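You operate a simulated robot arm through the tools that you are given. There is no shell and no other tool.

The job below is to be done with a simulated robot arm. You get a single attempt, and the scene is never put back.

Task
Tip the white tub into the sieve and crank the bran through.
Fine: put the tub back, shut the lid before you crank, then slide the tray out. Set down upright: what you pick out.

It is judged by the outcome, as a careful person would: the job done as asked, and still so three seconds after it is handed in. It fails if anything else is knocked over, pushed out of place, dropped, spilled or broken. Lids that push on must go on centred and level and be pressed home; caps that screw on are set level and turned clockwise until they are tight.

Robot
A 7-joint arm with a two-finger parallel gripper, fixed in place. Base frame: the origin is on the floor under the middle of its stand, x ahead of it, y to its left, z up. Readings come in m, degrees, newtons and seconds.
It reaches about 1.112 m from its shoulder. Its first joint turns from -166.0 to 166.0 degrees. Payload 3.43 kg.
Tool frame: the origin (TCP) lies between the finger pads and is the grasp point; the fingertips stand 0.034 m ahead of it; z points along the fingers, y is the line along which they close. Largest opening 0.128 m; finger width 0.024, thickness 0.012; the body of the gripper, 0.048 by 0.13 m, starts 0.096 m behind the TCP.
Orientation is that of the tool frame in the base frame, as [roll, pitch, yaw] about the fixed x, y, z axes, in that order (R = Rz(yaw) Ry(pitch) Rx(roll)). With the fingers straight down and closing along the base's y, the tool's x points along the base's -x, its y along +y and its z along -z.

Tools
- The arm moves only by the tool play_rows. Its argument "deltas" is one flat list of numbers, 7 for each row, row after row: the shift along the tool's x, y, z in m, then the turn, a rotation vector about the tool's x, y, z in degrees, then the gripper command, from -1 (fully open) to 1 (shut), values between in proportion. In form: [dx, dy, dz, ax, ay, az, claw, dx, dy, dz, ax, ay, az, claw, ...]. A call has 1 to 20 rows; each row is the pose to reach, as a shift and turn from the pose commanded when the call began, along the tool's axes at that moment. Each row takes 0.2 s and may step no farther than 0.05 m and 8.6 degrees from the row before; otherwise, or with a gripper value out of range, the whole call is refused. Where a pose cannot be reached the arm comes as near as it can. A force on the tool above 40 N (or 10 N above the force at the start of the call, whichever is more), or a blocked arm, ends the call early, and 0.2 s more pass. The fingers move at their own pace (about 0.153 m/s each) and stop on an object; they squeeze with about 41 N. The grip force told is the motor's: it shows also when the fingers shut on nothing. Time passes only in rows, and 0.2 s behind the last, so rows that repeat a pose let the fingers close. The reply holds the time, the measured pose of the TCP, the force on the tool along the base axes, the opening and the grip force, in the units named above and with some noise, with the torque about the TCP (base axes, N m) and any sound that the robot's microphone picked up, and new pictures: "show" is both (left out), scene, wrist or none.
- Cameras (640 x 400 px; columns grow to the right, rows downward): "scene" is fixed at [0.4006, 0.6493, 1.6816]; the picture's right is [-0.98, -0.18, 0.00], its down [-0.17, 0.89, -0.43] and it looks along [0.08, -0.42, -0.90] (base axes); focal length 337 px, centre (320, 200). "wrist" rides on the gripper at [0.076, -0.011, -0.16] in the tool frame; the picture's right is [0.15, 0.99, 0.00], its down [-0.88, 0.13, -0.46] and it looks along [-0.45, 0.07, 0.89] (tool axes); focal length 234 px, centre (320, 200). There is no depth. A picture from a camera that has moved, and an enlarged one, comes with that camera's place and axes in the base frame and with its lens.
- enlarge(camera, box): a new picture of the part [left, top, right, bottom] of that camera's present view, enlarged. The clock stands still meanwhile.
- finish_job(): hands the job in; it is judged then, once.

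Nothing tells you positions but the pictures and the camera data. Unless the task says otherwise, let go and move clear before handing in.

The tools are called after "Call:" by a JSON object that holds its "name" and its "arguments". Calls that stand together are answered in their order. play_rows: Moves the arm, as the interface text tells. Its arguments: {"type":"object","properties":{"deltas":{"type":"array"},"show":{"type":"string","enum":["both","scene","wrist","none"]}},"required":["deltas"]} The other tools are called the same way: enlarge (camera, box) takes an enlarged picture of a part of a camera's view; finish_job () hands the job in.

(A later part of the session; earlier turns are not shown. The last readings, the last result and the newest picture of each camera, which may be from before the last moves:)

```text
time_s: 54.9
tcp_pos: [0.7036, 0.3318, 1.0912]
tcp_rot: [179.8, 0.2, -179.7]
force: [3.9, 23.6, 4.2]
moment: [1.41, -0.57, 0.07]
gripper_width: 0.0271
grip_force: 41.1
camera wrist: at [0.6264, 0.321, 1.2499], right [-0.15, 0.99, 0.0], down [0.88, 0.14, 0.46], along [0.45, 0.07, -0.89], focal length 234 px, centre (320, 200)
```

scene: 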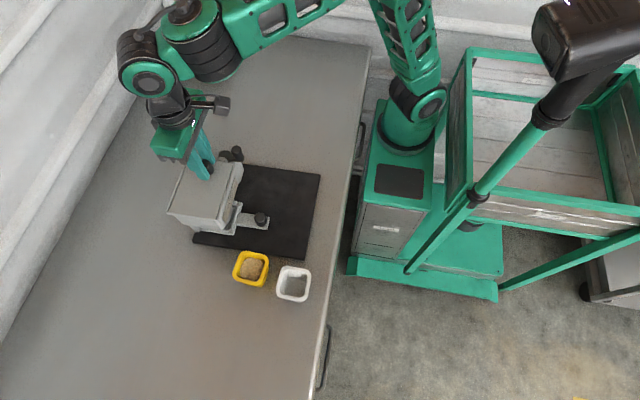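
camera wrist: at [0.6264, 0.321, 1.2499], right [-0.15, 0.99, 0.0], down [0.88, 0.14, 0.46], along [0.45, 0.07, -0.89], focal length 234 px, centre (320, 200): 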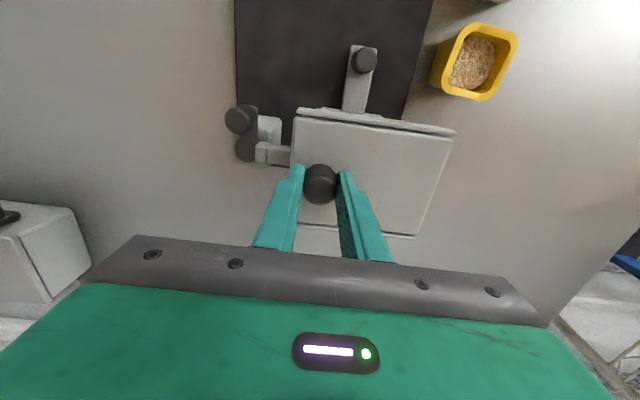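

The lid is shut against its stop, at the same knob position as at the start. I'll ease off, release and rise.

Call:
{"name": "play_rows", "arguments": {"deltas": [0, 0.0012, 0, 0, 0, 0, 1, 0, 0.0012, 0, 0, 0, 0, -0.1, 0, 0.0012, 0, 0, 0, 0, -0.1, 0, 0.0012, -0.04, 0, 0, 0, -0.1, 0, 0.0012, -0.08, 0, 0, 0, -0.1, 0, 0.0012, -0.12, 0, 0, 0, -0.1, 0, 0.0012, -0.12, 0, 0, 0, -0.1], "show": "both"}}

Call:
{"name": "enlarge", "arguments": {"camera": "wrist", "box": [230, 40, 440, 200]}}

```text
time_s: 56.5
tcp_pos: [0.7035, 0.3321, 1.2119]
tcp_rot: [-179.8, 0.0, -179.8]
force: [0.1, 0.4, -0.1]
moment: [0.0, 0.02, 0.01]
gripper_width: 0.0704
grip_force: 0.1
camera wrist: at [0.6272, 0.3221, 1.3715], right [-0.15, 0.99, 0.0], down [0.88, 0.13, 0.46], along [0.45, 0.07, -0.89], focal length 234 px, centre (320, 200)
```

scene: 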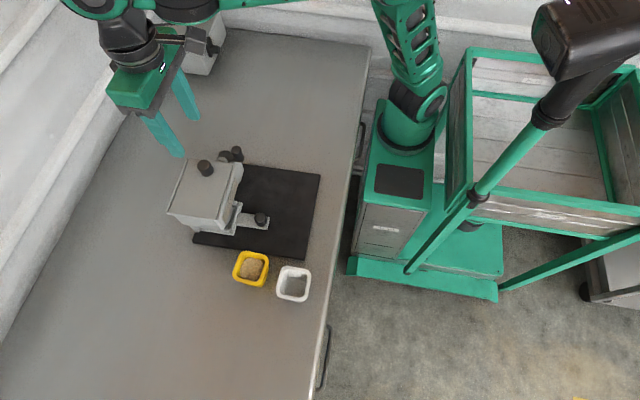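
wrist: 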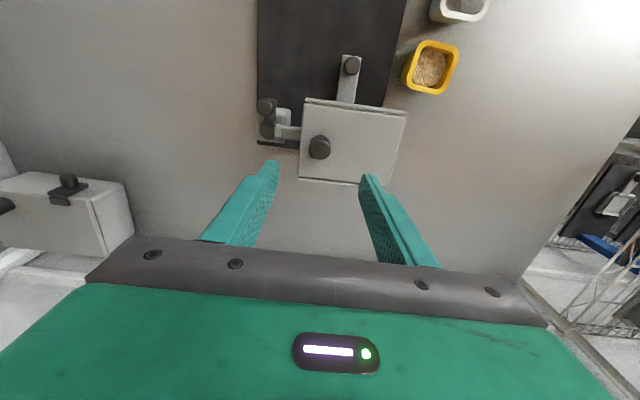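

```text
2.50 times, centred on (335, 120) of wrist
camera zoom: at [0.6272, 0.3221, 1.3715], right [-0.15, 0.99, 0.0], down [0.88, 0.13, 0.46], along [0.45, 0.07, -0.89], focal length 585 px, centre (282, 400)
```

zoom: 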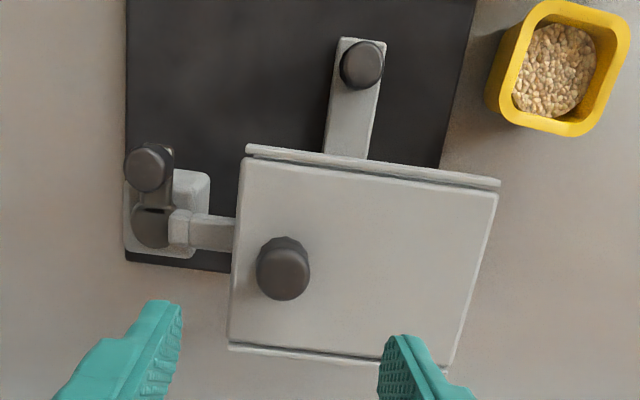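

The lid is closed. For the crank (axis near (0.708, 0.248), knob near (0.669, 0.250), radius about 0.039) I need the fingers closing along x to clear the lid edge, so I'll yaw the tool 90° above it.

Call:
{"name": "play_rows", "arguments": {"deltas": [0.003, -0.007, 0, 0, 0, -7.5, -0.1, 0.006, -0.014, 0, 0, 0, -15, -0.1, 0.009, -0.021, 0, 0, 0, -22.5, -0.1, 0.012, -0.028, 0, 0, 0, -30, -0.1, 0.015, -0.035, 0, 0, 0, -37.5, -0.1, 0.018, -0.042, 0, 0, 0, -45, -0.1, 0.021, -0.049, 0, 0, 0, -52.5, -0.1, 0.024, -0.056, 0, 0, 0, -60, -0.1, 0.027, -0.063, 0, 0, 0, -67.5, -0.1, 0.03, -0.07, 0, 0, 0, -75, -0.1, 0.033, -0.077, 0, 0, 0, -82.5, -0.1, 0.0345, -0.082, 0, 0, 0, -90, -0.1, 0.0345, -0.082, 0, 0, 0, -90, -0.1], "show": "both"}}

```text
time_s: 59.2
tcp_pos: [0.6686, 0.25, 1.2122]
tcp_rot: [-180.0, -0.1, -89.8]
force: [0.1, 0.3, 0.7]
moment: [0.0, 0.03, -0.01]
gripper_width: 0.0706
grip_force: 0.0
camera wrist: at [0.6807, 0.1751, 1.3715], right [-0.99, -0.15, 0.0], down [-0.13, 0.88, 0.45], along [-0.07, 0.45, -0.89], focal length 234 px, centre (320, 200)
```

scene: 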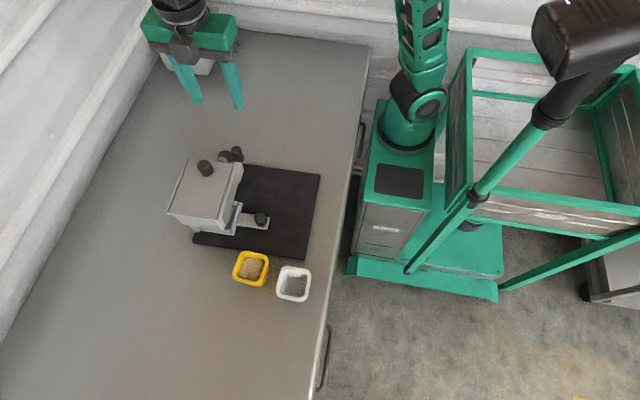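
wrist: 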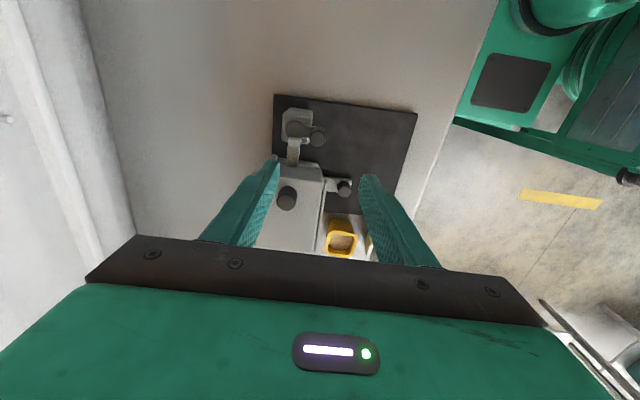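

Call:
{"name": "enlarge", "arguments": {"camera": "wrist", "box": [265, 90, 375, 180]}}

Call:
{"name": "enlarge", "arguments": {"camera": "scene", "box": [200, 135, 270, 185]}}

```text
4.44 times, centred on (320, 135) of wrist
camera zoom: at [0.6807, 0.1751, 1.3715], right [-0.99, -0.15, 0.0], down [-0.13, 0.88, 0.45], along [-0.07, 0.45, -0.89], focal length 1041 px, centre (320, 489)
```

zoom: 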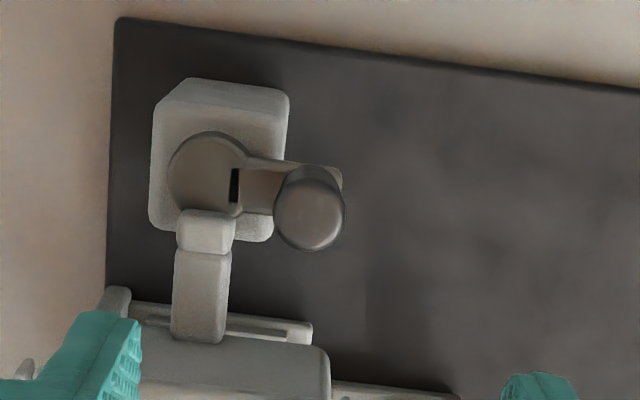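

```text
8.00 times, centred on (235, 160) of scene
camera zoom: at [0.4006, 0.6493, 1.6816], right [-0.98, -0.18, 0.0], down [-0.17, 0.89, -0.43], along [0.08, -0.42, -0.9], focal length 2696 px, centre (1000, 520)
```

zoom: 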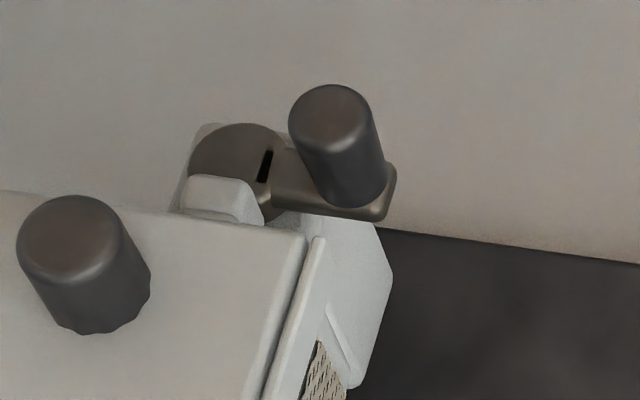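

I can see the crank's hub, arm and upright knob clearly. I'll lower toward the knob in stages.

Call:
{"name": "play_rows", "arguments": {"deltas": [0, -0.001, 0.04, 0, 0, 0, 0.2, 0, -0.0024, 0.08, 0, 0, 0, 0.2, 0, -0.0024, 0.112, 0, 0, 0, 0.2, 0, -0.0024, 0.112, 0, 0, 0, 0.2], "show": "both"}}

Call:
{"name": "enlarge", "arguments": {"camera": "wrist", "box": [250, 90, 390, 210]}}

```text
time_s: 60.2
tcp_pos: [0.6734, 0.2504, 1.0999]
tcp_rot: [-179.9, 0.1, -89.8]
force: [0.5, -0.6, -0.3]
moment: [0.01, -0.01, -0.03]
gripper_width: 0.0513
grip_force: 0.0
camera wrist: at [0.6839, 0.1746, 1.259], right [-0.99, -0.15, 0.0], down [-0.13, 0.88, 0.46], along [-0.07, 0.45, -0.89], focal length 234 px, centre (320, 200)
```

scene: 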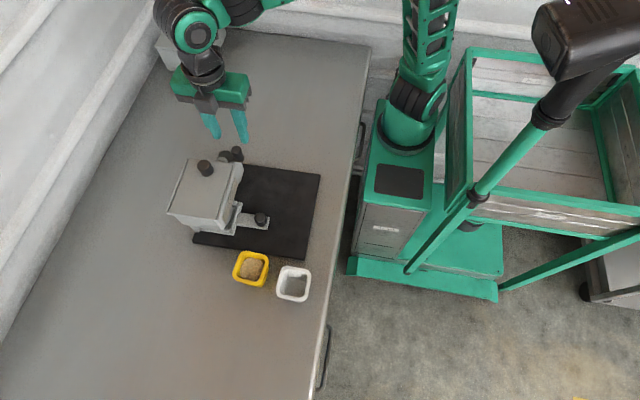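
wrist: 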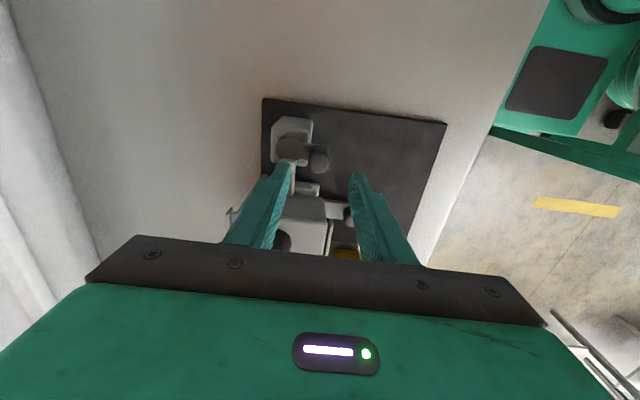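

```text
3.33 times, centred on (320, 150) of wrist
camera zoom: at [0.6839, 0.1746, 1.259], right [-0.99, -0.15, 0.0], down [-0.13, 0.88, 0.46], along [-0.07, 0.45, -0.89], focal length 781 px, centre (320, 367)
```

zoom: 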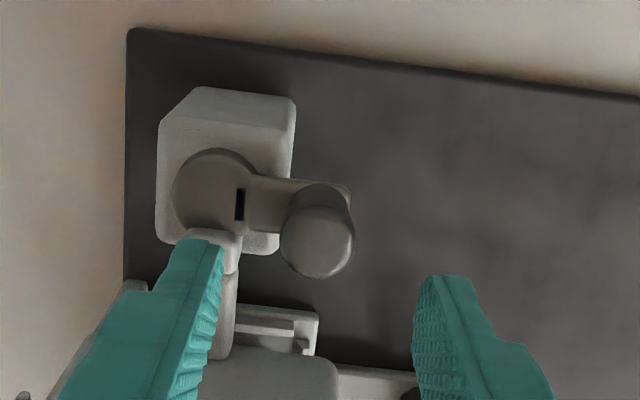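

Call:
{"name": "play_rows", "arguments": {"deltas": [0.001, 0, 0.03, 0, 0, 0, 0.2, 0.001, 0, 0.055, 0, 0, 0, 0.2, 0.001, 0, 0.063, 0, 0, 0, 0.2, 0.001, 0, 0.063, 0, 0, 0, 0.2], "show": "both"}}

Call:
{"name": "enlarge", "arguments": {"camera": "wrist", "box": [250, 110, 390, 230]}}

Call:
{"name": "enlarge", "arguments": {"camera": "scene", "box": [190, 110, 280, 190]}}

```text
time_s: 61.2
tcp_pos: [0.6738, 0.249, 1.0368]
tcp_rot: [-180.0, -0.1, -89.8]
force: [0.1, -0.6, 0.2]
moment: [-0.02, -0.02, -0.01]
gripper_width: 0.0511
grip_force: 0.0
camera wrist: at [0.6838, 0.1735, 1.1957], right [-0.99, -0.15, 0.0], down [-0.13, 0.88, 0.45], along [-0.07, 0.45, -0.89], focal length 234 px, centre (320, 200)
```

scene: 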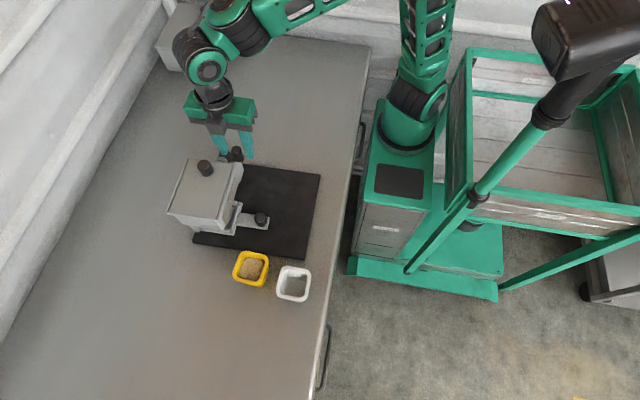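
wrist: 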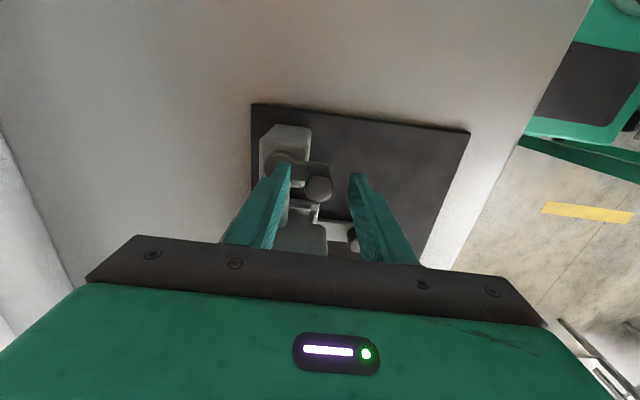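

```text
3.33 times, centred on (320, 170) of wrist
camera zoom: at [0.6838, 0.1735, 1.1957], right [-0.99, -0.15, 0.0], down [-0.13, 0.88, 0.45], along [-0.07, 0.45, -0.89], focal length 781 px, centre (320, 300)
```

zoom: 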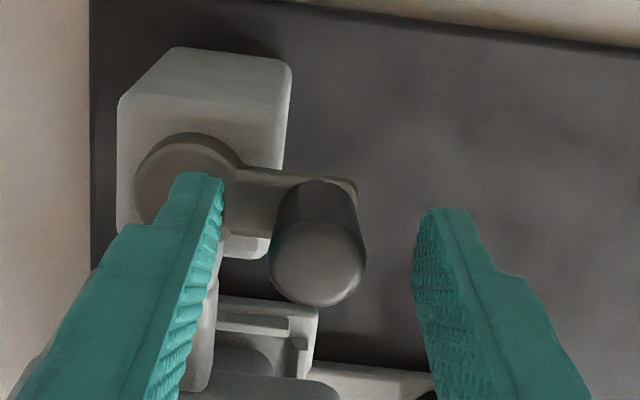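

```text
5.00 times, centred on (235, 150) of scene
camera zoom: at [0.4006, 0.6493, 1.6816], right [-0.98, -0.18, 0.0], down [-0.17, 0.89, -0.43], along [0.08, -0.42, -0.9], focal length 1685 px, centre (745, 450)
```

zoom: 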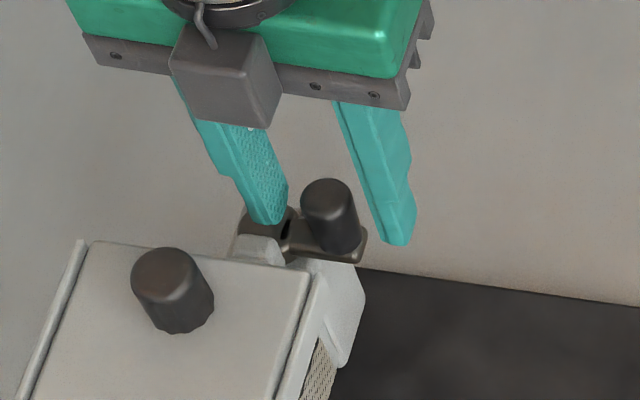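

The fingers straddle the knob. I'll lower a touch more and close.

Call:
{"name": "play_rows", "arguments": {"deltas": [-0.0012, 0, 0.004, 0, 0, 0, 0.2, -0.0012, 0, 0.004, 0, 0, 0, 1, -0.0012, 0, 0.004, 0, 0, 0, 1, -0.0012, 0, 0.004, 0, 0, 0, 1], "show": "wrist"}}

Call:
{"name": "enlarge", "arguments": {"camera": "wrist", "box": [250, 110, 390, 230]}}

```text
time_s: 62.2
tcp_pos: [0.6732, 0.2489, 1.0322]
tcp_rot: [-179.9, 0.0, -90.0]
force: [11.5, -0.1, 0.9]
moment: [0.17, -0.15, -0.01]
gripper_width: 0.0236
grip_force: 40.7
camera wrist: at [0.6839, 0.1747, 1.1916], right [-0.99, -0.15, 0.0], down [-0.13, 0.88, 0.46], along [-0.07, 0.45, -0.89], focal length 234 px, centre (320, 200)
```

wrist: 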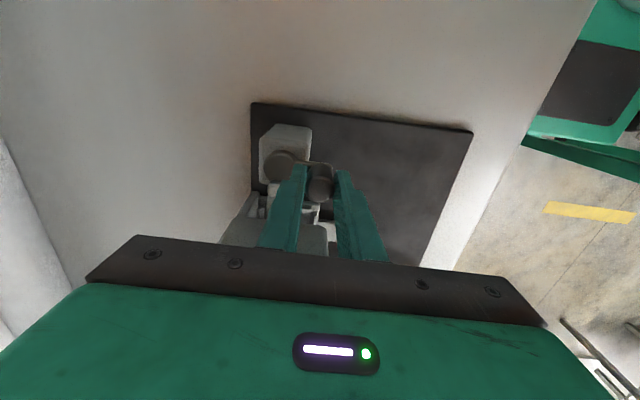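

```text
3.33 times, centred on (320, 170) of wrist
camera zoom: at [0.6839, 0.1747, 1.1916], right [-0.99, -0.15, 0.0], down [-0.13, 0.88, 0.46], along [-0.07, 0.45, -0.89], focal length 781 px, centre (320, 300)
```

zoom: 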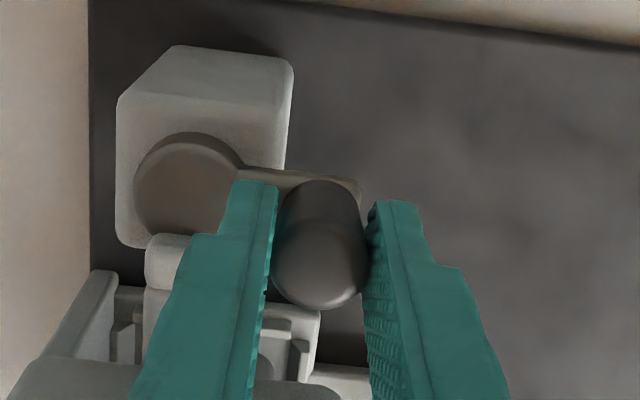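

I have the crank knob. I'll test a small arc toward −y (counter-clockwise from above) and watch the forces.

Call:
{"name": "play_rows", "arguments": {"deltas": [0.003, -0.0011, 0, 0, 0, 0, 1, 0.006, -0.0015, 0, 0, 0, 0, 1, 0.009, -0.0022, 0, 0, 0, 0, 1, 0.0118, -0.0031, 0, 0, 0, 0, 1], "show": "wrist"}}

Call:
{"name": "enlarge", "arguments": {"camera": "wrist", "box": [250, 110, 390, 230]}}

```text
time_s: 63.2
tcp_pos: [0.6756, 0.2379, 1.0323]
tcp_rot: [180.0, 0.0, -89.8]
force: [7.1, 2.7, 8.1]
moment: [0.05, -0.05, -0.01]
gripper_width: 0.0234
grip_force: 41.5
camera wrist: at [0.6865, 0.1624, 1.1916], right [-0.99, -0.15, 0.0], down [-0.13, 0.88, 0.45], along [-0.07, 0.45, -0.89], focal length 234 px, centre (320, 200)
```

wrist: 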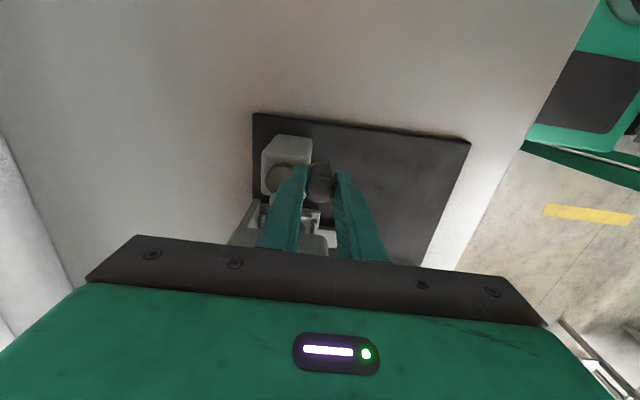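

```text
3.33 times, centred on (320, 170) of wrist
camera zoom: at [0.6865, 0.1624, 1.1916], right [-0.99, -0.15, 0.0], down [-0.13, 0.88, 0.45], along [-0.07, 0.45, -0.89], focal length 781 px, centre (320, 300)
```

zoom: 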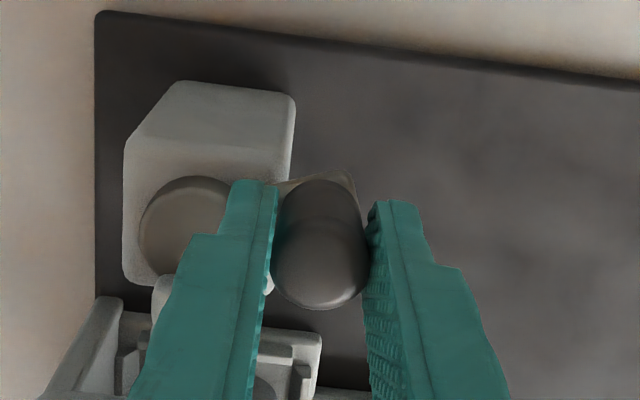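

The crank turns freely with low force. I'll follow the circle to the −y extreme.

Call:
{"name": "play_rows", "arguments": {"deltas": [0.0051, -0.0028, 0, 0, 0, 0, 1, 0.0101, -0.0063, 0, 0, 0, 0, 1, 0.0143, -0.0105, 0, 0, 0, 0, 1, 0.0178, -0.0155, 0, 0, 0, 0, 1, 0.0203, -0.0209, 0, 0, 0, 0, 1, 0.0219, -0.0267, 0, 0, 0, 0, 1, 0.0224, -0.0327, 0, 0, 0, 0, 1], "show": "wrist"}}

Call:
{"name": "enlarge", "arguments": {"camera": "wrist", "box": [250, 110, 390, 230]}}

```text
time_s: 64.8
tcp_pos: [0.7078, 0.2141, 1.0334]
tcp_rot: [180.0, -0.1, -89.7]
force: [-0.3, 3.5, 0.0]
moment: [-0.17, -0.01, 0.02]
gripper_width: 0.0236
grip_force: 40.6
camera wrist: at [0.7188, 0.1398, 1.1917], right [-0.99, -0.15, 0.0], down [-0.13, 0.88, 0.45], along [-0.07, 0.45, -0.89], focal length 234 px, centre (320, 200)
```

wrist: 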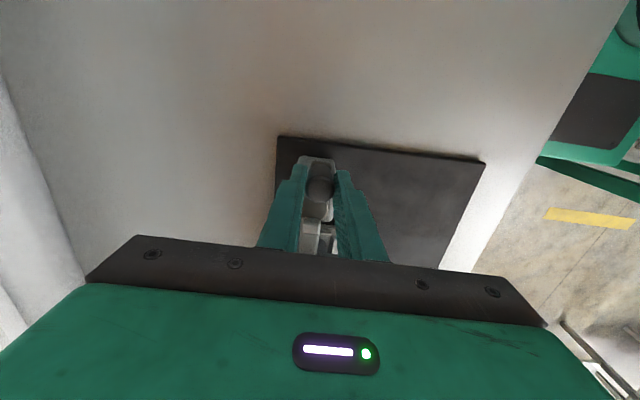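

```text
3.33 times, centred on (320, 170) of wrist
camera zoom: at [0.7188, 0.1398, 1.1917], right [-0.99, -0.15, 0.0], down [-0.13, 0.88, 0.45], along [-0.07, 0.45, -0.89], focal length 781 px, centre (320, 300)
```

zoom: 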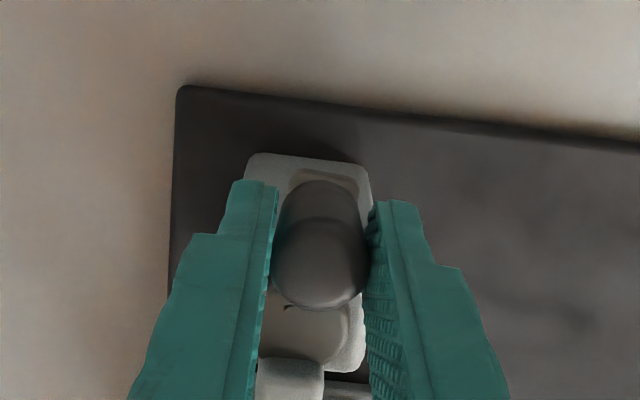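

Turning smoothly at a quarter turn. I'll continue around to the far (+x) side.

Call:
{"name": "play_rows", "arguments": {"deltas": [-0.0007, -0.0073, 0, 0, 0, 0, 1, -0.0023, -0.0132, 0, 0, 0, 0, 1, -0.0049, -0.0187, 0, 0, 0, 0, 1, -0.0084, -0.0237, 0, 0, 0, 0, 1, -0.0127, -0.028, 0, 0, 0, 0, 1, -0.0177, -0.0315, 0, 0, 0, 0, 1, -0.0232, -0.0341, 0, 0, 0, 0, 1, -0.0291, -0.0357, 0, 0, 0, 0, 1, -0.0352, -0.0362, 0, 0, 0, 0, 1], "show": "wrist"}}

Call:
{"name": "enlarge", "arguments": {"camera": "wrist", "box": [250, 110, 390, 230]}}

```text
time_s: 66.8
tcp_pos: [0.7447, 0.2498, 1.0335]
tcp_rot: [-180.0, 0.0, -89.8]
force: [15.6, 0.2, -0.7]
moment: [-0.09, -0.16, 0.02]
gripper_width: 0.0233
grip_force: 40.6
camera wrist: at [0.7558, 0.1753, 1.1916], right [-0.99, -0.15, 0.0], down [-0.13, 0.88, 0.46], along [-0.07, 0.45, -0.89], focal length 234 px, centre (320, 200)
```

wrist: 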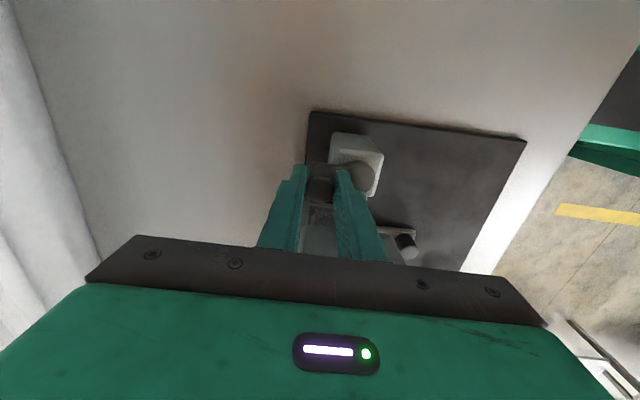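

```text
3.33 times, centred on (320, 170) of wrist
camera zoom: at [0.7558, 0.1753, 1.1916], right [-0.99, -0.15, 0.0], down [-0.13, 0.88, 0.46], along [-0.07, 0.45, -0.89], focal length 781 px, centre (320, 300)
```

zoom: 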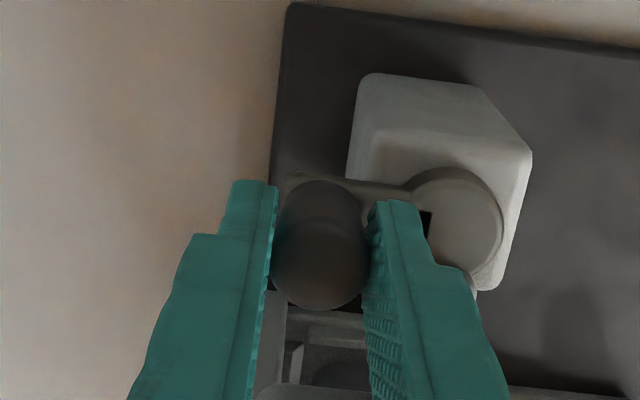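

Half a turn done, and the forces tell me the radius is about 0.036 and the centre about (0.710, 0.250). I'll continue toward the box side, checking clearance to the lid.

Call:
{"name": "play_rows", "arguments": {"deltas": [-0.0068, -0.0015, 0, 0, 0, 0, 1, -0.0128, 0.0002, 0, 0, 0, 0, 1, -0.0185, 0.0028, 0, 0, 0, 0, 1, -0.0236, 0.0064, 0, 0, 0, 0, 1, -0.0281, 0.0109, 0, 0, 0, 0, 1, -0.0317, 0.016, 0, 0, 0, 0, 1], "show": "both"}}

Call:
{"name": "enlarge", "arguments": {"camera": "wrist", "box": [250, 110, 390, 250]}}

Call:
{"name": "enlarge", "arguments": {"camera": "scene", "box": [170, 100, 270, 190]}}

```text
time_s: 68.2
tcp_pos: [0.7279, 0.2812, 1.0313]
tcp_rot: [-179.9, -0.1, -89.9]
force: [-4.3, -7.8, 0.1]
moment: [-0.19, 0.06, -0.03]
gripper_width: 0.0233
grip_force: 41.1
camera wrist: at [0.7391, 0.2064, 1.1918], right [-0.99, -0.15, 0.0], down [-0.13, 0.88, 0.45], along [-0.07, 0.45, -0.89], focal length 234 px, centre (320, 200)
```

scene: 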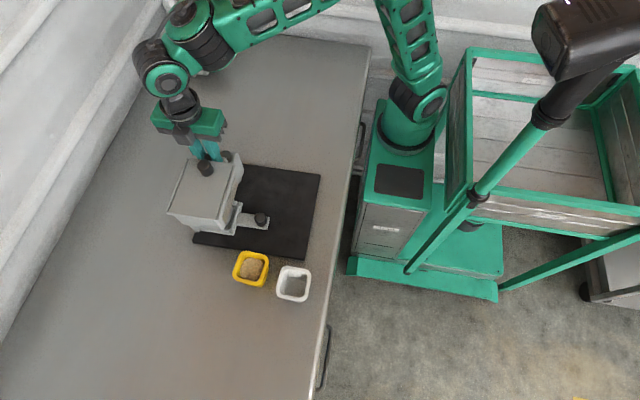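
wrist: 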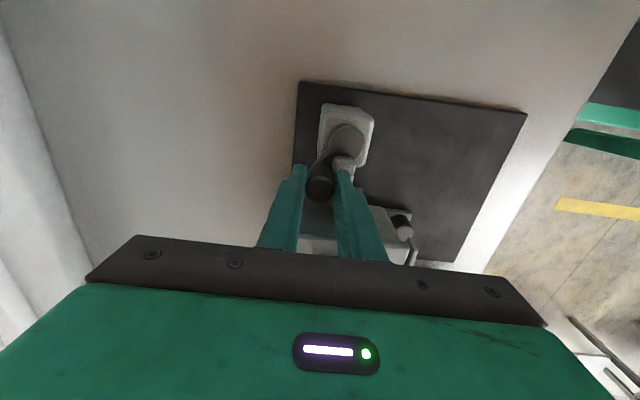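

```text
2.86 times, centred on (320, 180) of wrist
camera zoom: at [0.7391, 0.2064, 1.1918], right [-0.99, -0.15, 0.0], down [-0.13, 0.88, 0.45], along [-0.07, 0.45, -0.89], focal length 669 px, centre (320, 257)
```

zoom: 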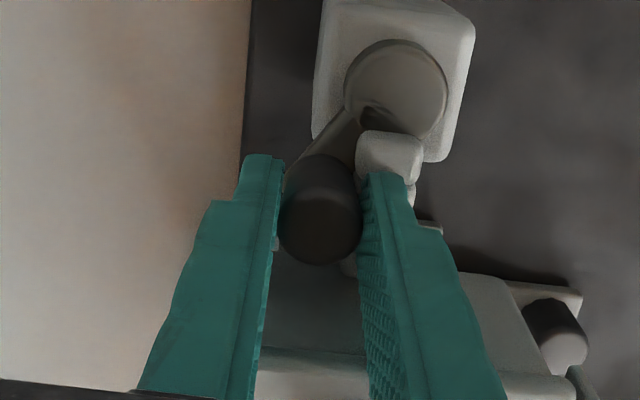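

```text
4.44 times, centred on (220, 145) of scene
camera zoom: at [0.4006, 0.6493, 1.6816], right [-0.98, -0.18, 0.0], down [-0.17, 0.89, -0.43], along [0.08, -0.42, -0.9], focal length 1498 px, centre (764, 444)
```

zoom: 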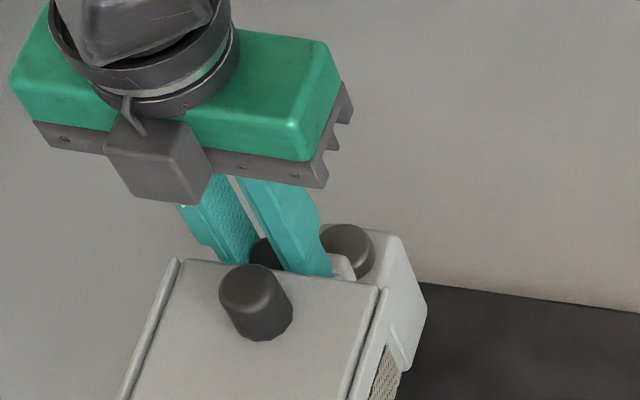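

The crank arm is next to the coupling block now. I'll go slowly past it, watching for any blocking.

Call:
{"name": "play_rows", "arguments": {"deltas": [-0.0014, 0.0029, 0, 0, 0, 0, 1, -0.0026, 0.0057, 0, 0, 0, 0, 1, -0.0036, 0.0087, 0, 0, 0, 0, 1, -0.0043, 0.0117, 0, 0, 0, 0, 1], "show": "wrist"}}

Call:
{"name": "enlarge", "arguments": {"camera": "wrist", "box": [250, 110, 390, 250]}}

```text
time_s: 69.2
tcp_pos: [0.7172, 0.2864, 1.0325]
tcp_rot: [180.0, 0.0, -89.8]
force: [-3.4, -16.6, -0.2]
moment: [-0.31, 0.04, 0.0]
gripper_width: 0.0235
grip_force: 40.6
camera wrist: at [0.7282, 0.211, 1.1917], right [-0.99, -0.15, 0.0], down [-0.13, 0.88, 0.45], along [-0.07, 0.45, -0.89], focal length 234 px, centre (320, 200)
```

wrist: 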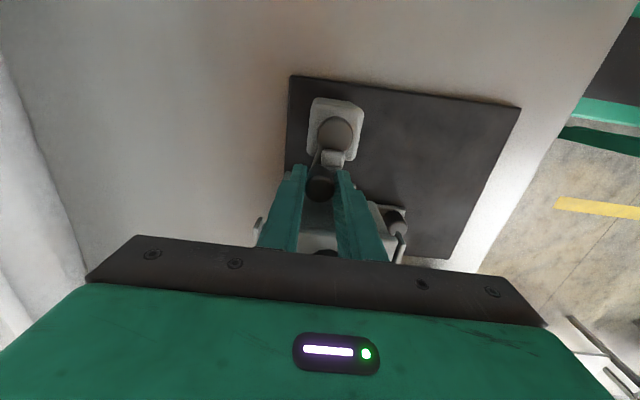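

```text
2.86 times, centred on (320, 180) of wrist
camera zoom: at [0.7282, 0.211, 1.1917], right [-0.99, -0.15, 0.0], down [-0.13, 0.88, 0.45], along [-0.07, 0.45, -0.89], focal length 669 px, centre (320, 257)
```

zoom: 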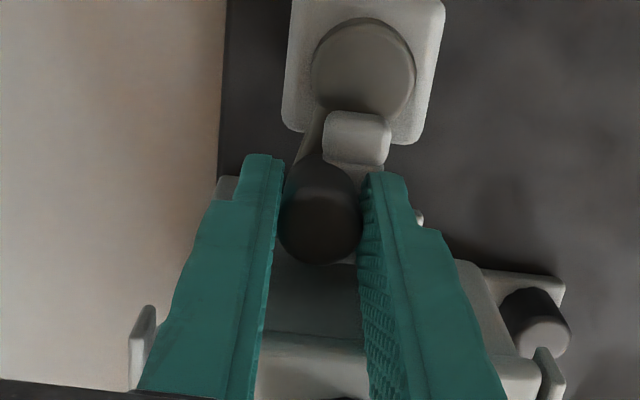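

The arm passes under the coupling block without being blocked. I'll continue round to complete the first full turn.

Call:
{"name": "play_rows", "arguments": {"deltas": [0.0004, 0.0035, 0, 0, 0, 0, 1, 0.0008, 0.007, 0, 0, 0, 0, 1, 0.0013, 0.0133, 0, 0, 0, 0, 1, 0.003, 0.0194, 0, 0, 0, 0, 1, 0.0057, 0.0251, 0, 0, 0, 0, 1, 0.0093, 0.0303, 0, 0, 0, 0, 1, 0.0137, 0.0347, 0, 0, 0, 0, 1, 0.0189, 0.0383, 0, 0, 0, 0, 1, 0.0246, 0.041, 0, 0, 0, 0, 1, 0.0307, 0.0426, 0, 0, 0, 0, 1, 0.037, 0.0432, 0, 0, 0, 0, 1], "show": "both"}}

Call:
{"name": "enlarge", "arguments": {"camera": "scene", "box": [190, 140, 290, 250]}}

```text
time_s: 71.7
tcp_pos: [0.6739, 0.2478, 1.0329]
tcp_rot: [-180.0, 0.0, -90.0]
force: [-3.9, -1.8, -0.1]
moment: [-0.52, 0.05, 0.0]
gripper_width: 0.0234
grip_force: 40.9
camera wrist: at [0.6841, 0.1746, 1.1918], right [-0.99, -0.15, 0.0], down [-0.13, 0.88, 0.45], along [-0.07, 0.45, -0.89], focal length 234 px, centre (320, 200)
```

scene: 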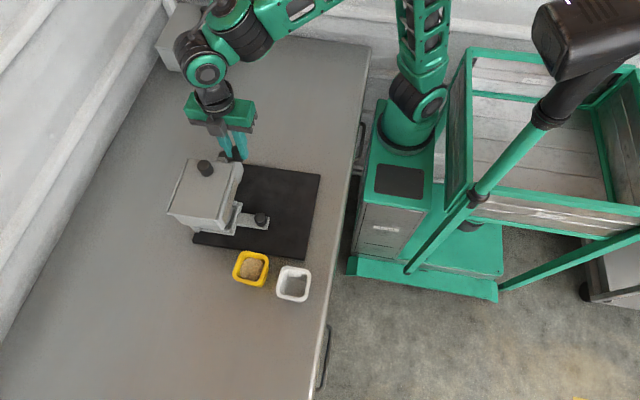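
wrist: 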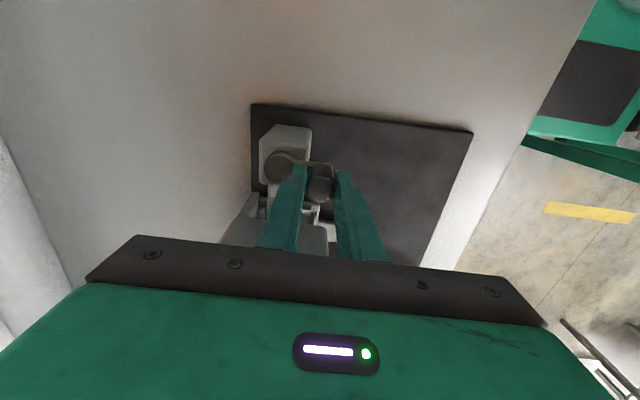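

```text
3.64 times, centred on (240, 195) of scene
camera zoom: at [0.4006, 0.6493, 1.6816], right [-0.98, -0.18, 0.0], down [-0.17, 0.89, -0.43], along [0.08, -0.42, -0.9], focal length 1226 px, centre (611, 218)
```

zoom: 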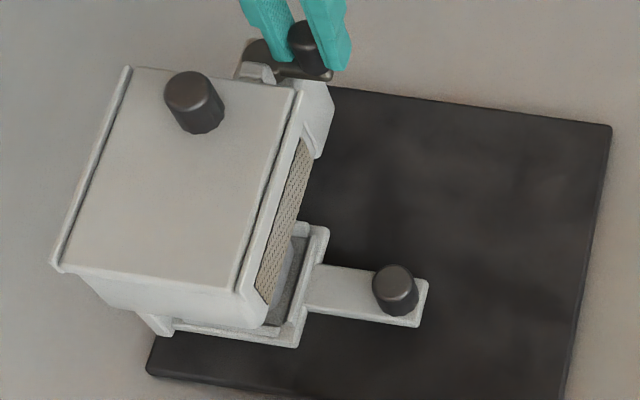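

One full turn is done. I'll zoom on the mesh window and the tray to see whether bran is passing.

Call:
{"name": "enlarge", "arguments": {"camera": "scene", "box": [220, 170, 280, 240]}}

Call:
{"name": "enlarge", "arguments": {"camera": "wrist", "box": [250, 120, 400, 260]}}

```text
5.71 times, centred on (250, 205) of scene
camera zoom: at [0.4006, 0.6493, 1.6816], right [-0.98, -0.18, 0.0], down [-0.17, 0.89, -0.43], along [0.08, -0.42, -0.9], focal length 1926 px, centre (720, 171)
```

zoom: 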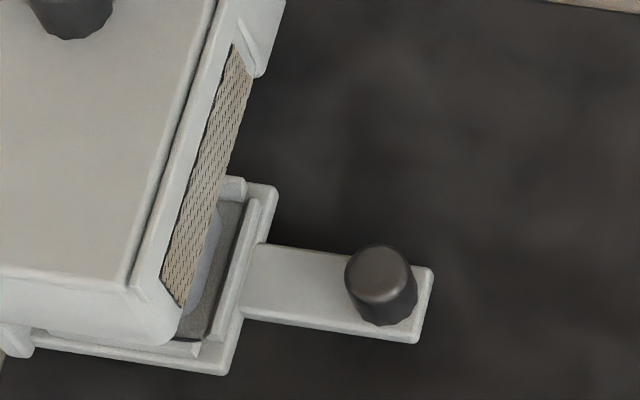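

```text
2.86 times, centred on (325, 190) of wrist
camera zoom: at [0.6841, 0.1746, 1.1918], right [-0.99, -0.15, 0.0], down [-0.13, 0.88, 0.45], along [-0.07, 0.45, -0.89], focal length 669 px, centre (306, 229)
```

zoom: 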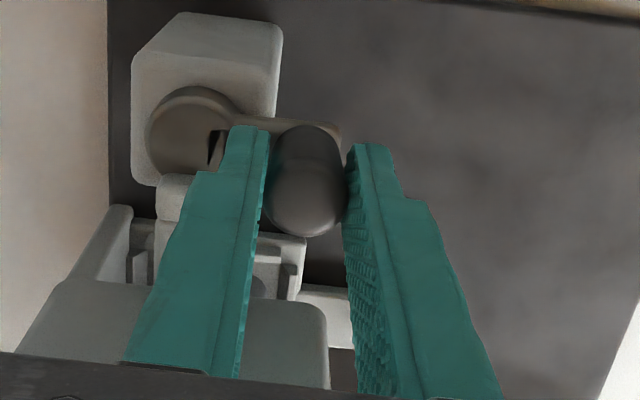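

No change is visible from outside yet. I'll make another full turn with the calibrated circle.

Call:
{"name": "play_rows", "arguments": {"deltas": [0.0106, -0.0017, 0, 0, 0, 0, 1, 0.0207, -0.0068, 0, 0, 0, 0, 1, 0.0287, -0.0148, 0, 0, 0, 0, 1, 0.0338, -0.0249, 0, 0, 0, 0, 1, 0.0356, -0.0361, 0, 0, 0, 0, 1, 0.0338, -0.0473, 0, 0, 0, 0, 1, 0.0287, -0.0574, 0, 0, 0, 0, 1, 0.0207, -0.0654, 0, 0, 0, 0, 1, 0.0106, -0.0705, 0, 0, 0, 0, 1, -0.0006, -0.0723, 0, 0, 0, 0, 1, -0.0118, -0.0705, 0, 0, 0, 0, 1, -0.0219, -0.0654, 0, 0, 0, 0, 1, -0.0299, -0.0574, 0, 0, 0, 0, 1, -0.035, -0.0473, 0, 0, 0, 0, 1, -0.0368, -0.0361, 0, 0, 0, 0, 1, -0.035, -0.0249, 0, 0, 0, 0, 1, -0.0299, -0.0148, 0, 0, 0, 0, 1, -0.0219, -0.0068, 0, 0, 0, 0, 1, -0.0118, -0.0017, 0, 0, 0, 0, 1, -0.0006, 0.0001, 0, 0, 0, 0, 1], "show": "both"}}

Call:
{"name": "enlarge", "arguments": {"camera": "scene", "box": [220, 170, 280, 240]}}

```text
time_s: 75.8
tcp_pos: [0.6729, 0.2508, 1.0331]
tcp_rot: [-180.0, -0.1, -89.8]
force: [-6.3, -0.4, -0.4]
moment: [-0.07, 0.07, 0.0]
gripper_width: 0.0235
grip_force: 40.5
camera wrist: at [0.6839, 0.1753, 1.1919], right [-0.99, -0.15, 0.0], down [-0.13, 0.88, 0.45], along [-0.07, 0.45, -0.89], focal length 234 px, centre (320, 200)
```

scene: 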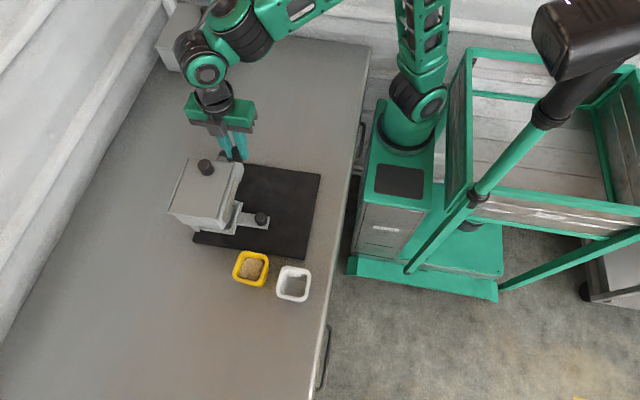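
wrist: 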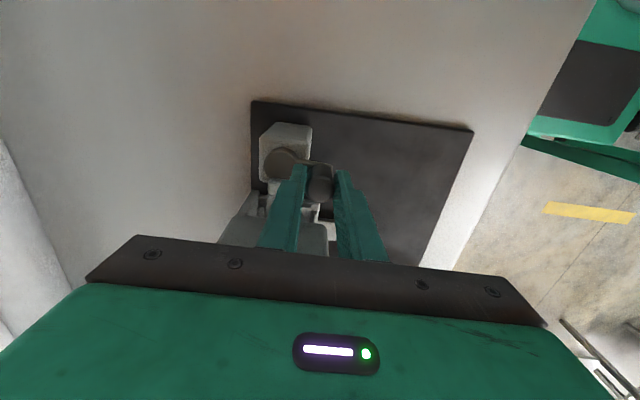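

```text
5.71 times, centred on (250, 205) of scene
camera zoom: at [0.4006, 0.6493, 1.6816], right [-0.98, -0.18, 0.0], down [-0.17, 0.89, -0.43], along [0.08, -0.42, -0.9], focal length 1926 px, centre (720, 171)
```

zoom: 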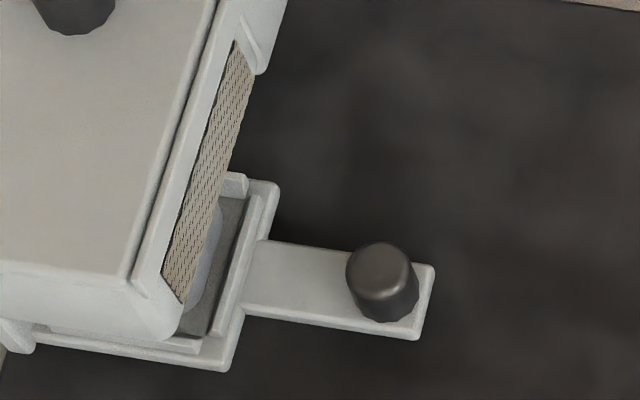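

I notice the device may have shifted about a millimetre, so I'll crank more gently, in quarter turns, correcting from the force readings.

Call:
{"name": "play_rows", "arguments": {"deltas": [0.0112, -0.0013, 0, 0, 0, 0, 1, 0.0213, -0.0064, 0, 0, 0, 0, 1, 0.0293, -0.0144, 0, 0, 0, 0, 1, 0.0344, -0.0245, 0, 0, 0, 0, 1, 0.0362, -0.0357, 0, 0, 0, 0, 1], "show": "scene"}}

Call:
{"name": "enlarge", "arguments": {"camera": "scene", "box": [220, 170, 280, 240]}}

```text
time_s: 77.0
tcp_pos: [0.7091, 0.2138, 1.0344]
tcp_rot: [-179.9, -0.1, -90.1]
force: [0.3, -10.0, 0.0]
moment: [-0.6, 0.02, 0.02]
gripper_width: 0.0234
grip_force: 40.6
```

scene: 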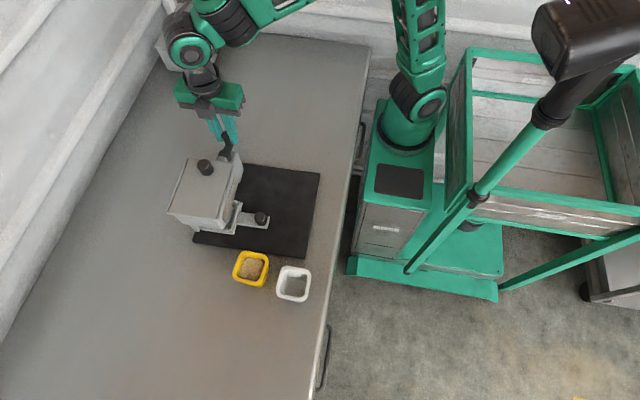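

```text
5.71 times, centred on (250, 205) of scene
camera zoom: at [0.4006, 0.6493, 1.6816], right [-0.98, -0.18, 0.0], down [-0.17, 0.89, -0.43], along [0.08, -0.42, -0.9], focal length 1926 px, centre (720, 171)
```

zoom: 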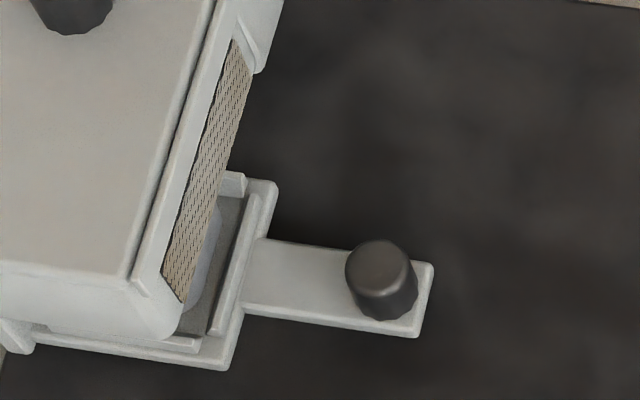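

Call:
{"name": "enlarge", "arguments": {"camera": "scene", "box": [234, 196, 254, 234]}}

```text
10.53 times, centred on (244, 215) of scene
camera zoom: at [0.4006, 0.6493, 1.6816], right [-0.98, -0.18, 0.0], down [-0.17, 0.89, -0.43], along [0.08, -0.42, -0.9], focal length 3548 px, centre (1120, 42)
```

zoom: 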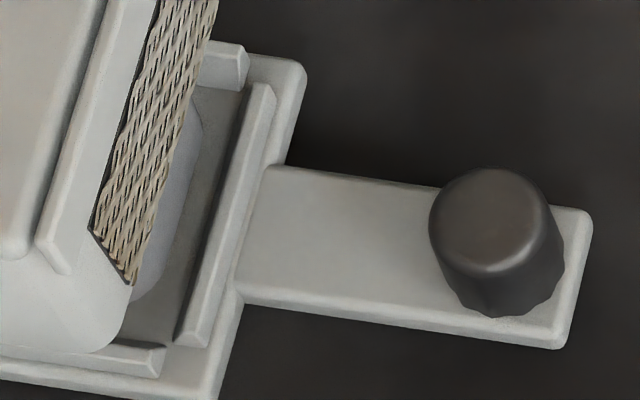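

I'll try a lighter grip on the knob so I don't drag the device, and check what force it gives.

Call:
{"name": "play_rows", "arguments": {"deltas": [0, 0, 0, 0, 0, 0, 0.64, 0, 0, 0, 0, 0, 0, 0.64], "show": "none"}}

```text
time_s: 77.7
tcp_pos: [0.7083, 0.2155, 1.0333]
tcp_rot: [-179.8, 0.0, -89.8]
force: [-0.5, 1.3, 2.1]
moment: [0.13, 0.0, 0.02]
gripper_width: 0.0241
grip_force: 11.6
```

The light grip works (12 N). I'll continue the turn with it.

Call:
{"name": "play_rows", "arguments": {"deltas": [-0.0018, -0.0115, 0, 0, 0, 0, 0.64, -0.007, -0.0217, 0, 0, 0, 0, 0.64, -0.015, -0.0297, 0, 0, 0, 0, 0.64, -0.0252, -0.0349, 0, 0, 0, 0, 0.64, -0.0364, -0.0367, 0, 0, 0, 0, 0.64], "show": "wrist"}}

Call:
{"name": "enlarge", "arguments": {"camera": "wrist", "box": [250, 110, 390, 250]}}

```text
time_s: 78.8
tcp_pos: [0.7457, 0.251, 1.033]
tcp_rot: [-179.8, -0.1, -89.9]
force: [3.6, -0.6, -1.8]
moment: [0.2, -0.1, 0.05]
gripper_width: 0.0238
grip_force: 38.1
camera wrist: at [0.7563, 0.1763, 1.1926], right [-0.99, -0.15, 0.0], down [-0.13, 0.88, 0.45], along [-0.07, 0.45, -0.89], focal length 234 px, centre (320, 200)
```

wrist: 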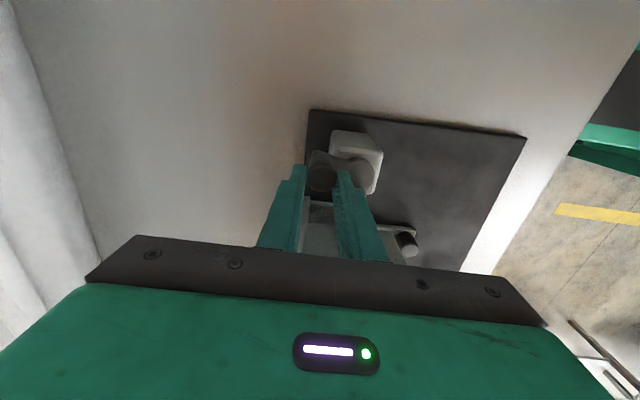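

```text
2.86 times, centred on (320, 180) of wrist
camera zoom: at [0.7563, 0.1763, 1.1926], right [-0.99, -0.15, 0.0], down [-0.13, 0.88, 0.45], along [-0.07, 0.45, -0.89], focal length 669 px, centre (320, 257)
```

zoom: 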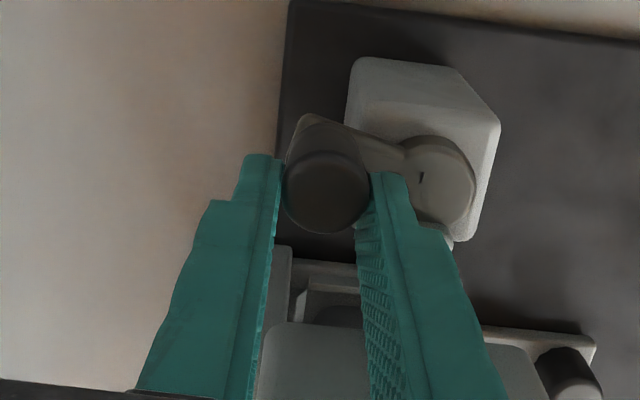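

The light grip slipped and the knob now lags the fingers by about 1 cm. I'll open slightly, re-centre on the knob and grip firmly again.

Call:
{"name": "play_rows", "arguments": {"deltas": [0, 0.0008, 0, 0, 0, 0, 0.45, 0.005, 0.0014, 0, 0, 0, 0, 0.45, 0.01, 0.0016, 0, 0, 0, 0, 0.45, 0.01, 0.0016, 0, 0, 0, 0, 0.45], "show": "wrist"}}

Call:
{"name": "enlarge", "arguments": {"camera": "wrist", "box": [250, 110, 390, 230]}}

```text
time_s: 79.8
tcp_pos: [0.7431, 0.2398, 1.034]
tcp_rot: [-180.0, -0.2, -89.7]
force: [0.3, -0.3, -0.4]
moment: [0.0, 0.0, 0.01]
gripper_width: 0.035
grip_force: 0.1
camera wrist: at [0.7547, 0.1655, 1.1929], right [-0.99, -0.15, 0.0], down [-0.13, 0.88, 0.45], along [-0.07, 0.45, -0.89], focal length 234 px, centre (320, 200)
```

wrist: 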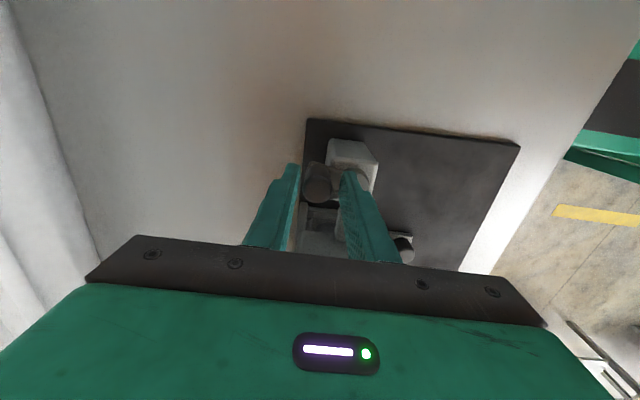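

```text
3.33 times, centred on (320, 170) of wrist
camera zoom: at [0.7547, 0.1655, 1.1929], right [-0.99, -0.15, 0.0], down [-0.13, 0.88, 0.45], along [-0.07, 0.45, -0.89], focal length 781 px, centre (320, 300)
```

zoom: 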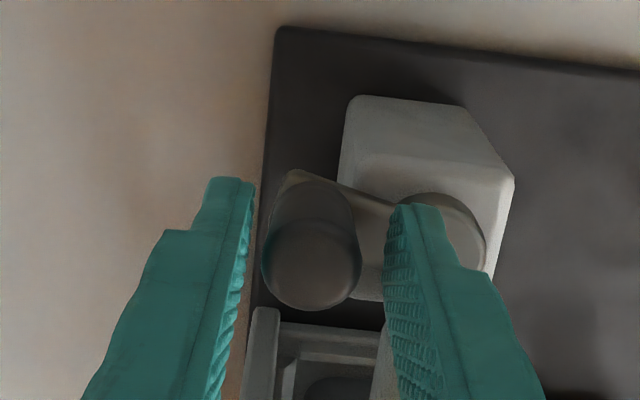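

The knob is centred in the open fingers. Before cranking more I'll check whether bran is reaching the tray: I'll rise, yaw back and look from the front.

Call:
{"name": "play_rows", "arguments": {"deltas": [0, 0, -0.05, 0, 0, 0, 0.2, 0, 0, -0.1, 0, 0, 0, 0.2, 0, 0, -0.15, 0, 0, 0, 0.2, 0, 0.02, -0.17, 0, 0, 8, 0.2, 0, 0.04, -0.18, 0, 0, 16, 0.2, 0, 0.06, -0.18, 0, 0, 24, 0.2, 0, 0.08, -0.18, 0, 0, 32, 0.2, 0, 0.1, -0.18, 0, 0, 40, 0.2, 0, 0.12, -0.18, 0, 0, 48, 0.2, 0, 0.14, -0.18, 0, 0, 56, 0.2, -0.02, 0.16, -0.18, 0, 0, 64, 0.2, -0.05, 0.18, -0.18, 0, 0, 72, 0.2, -0.08, 0.2, -0.18, 0, 0, 80, 0.2, -0.11, 0.22, -0.18, 0, 0, 88, 0.2, -0.12, 0.23, -0.18, 0, 0, 90, 0.2], "show": "both"}}

```text
time_s: 83.0
tcp_pos: [0.5141, 0.3597, 1.2101]
tcp_rot: [180.0, 0.0, -179.9]
force: [0.6, 0.7, 0.0]
moment: [0.04, 0.01, -0.04]
gripper_width: 0.0512
grip_force: 0.0
camera wrist: at [0.4382, 0.3481, 1.3687], right [-0.15, 0.99, 0.0], down [0.88, 0.13, 0.45], along [0.45, 0.07, -0.89], focal length 234 px, centre (320, 200)
```

scene: 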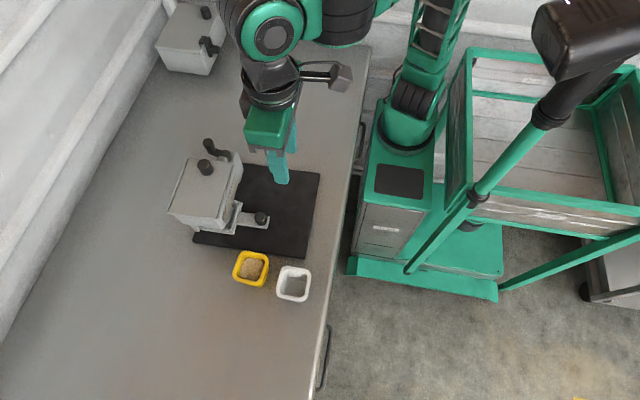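
wrist: 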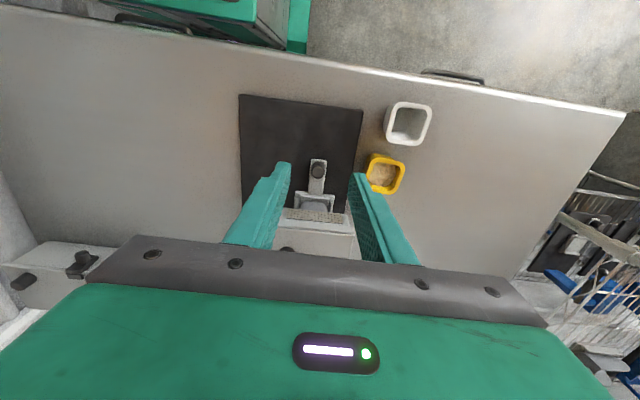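

Call:
{"name": "play_rows", "arguments": {"deltas": [0.005, 0, 0.02, 0, -7.5, 0, 0.2, 0.01, 0, 0.05, 0, -15, 0, 0.2, 0.015, 0, 0.08, 0, -22.5, 0, 0.2, 0.02, 0, 0.11, 0, -30, 0, 0.2, 0.02, 0, 0.11, 0, -30, 0, 0.2], "show": "wrist"}}

Call:
{"name": "enlarge", "arguments": {"camera": "wrist", "box": [240, 60, 400, 200]}}

```text
time_s: 84.2
tcp_pos: [0.4935, 0.3585, 1.1013]
tcp_rot: [-179.9, 30.1, -179.8]
force: [0.8, 0.9, -0.3]
moment: [-0.03, 0.03, 0.0]
gripper_width: 0.0512
grip_force: 0.1
camera wrist: at [0.3471, 0.3481, 1.2009], right [-0.13, 0.99, -0.07], down [0.53, 0.13, 0.84], along [0.84, 0.07, -0.54], focal length 234 px, centre (320, 200)
```

wrist: 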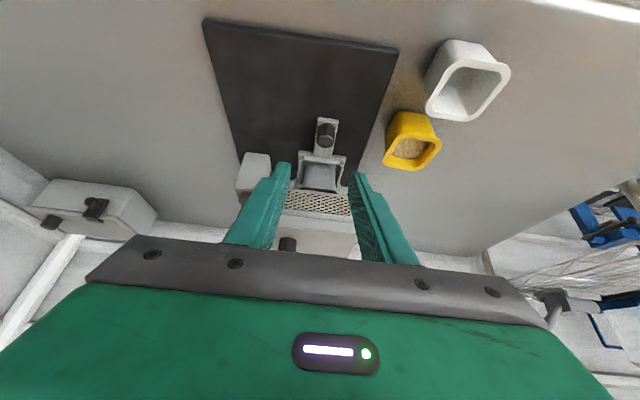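

```text
2.86 times, centred on (320, 130) of wrist
camera zoom: at [0.3471, 0.3481, 1.2009], right [-0.13, 0.99, -0.07], down [0.53, 0.13, 0.84], along [0.84, 0.07, -0.54], focal length 669 px, centre (320, 400)
```

zoom: 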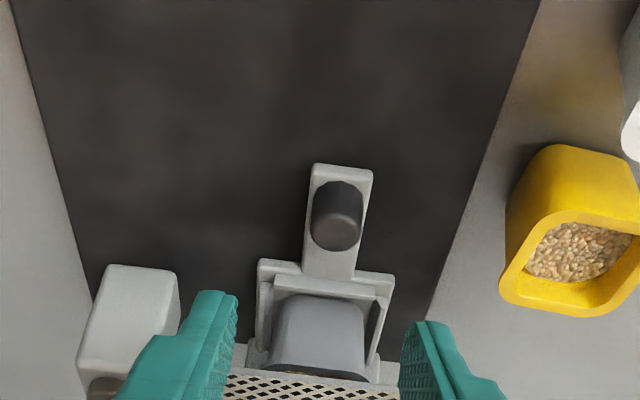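

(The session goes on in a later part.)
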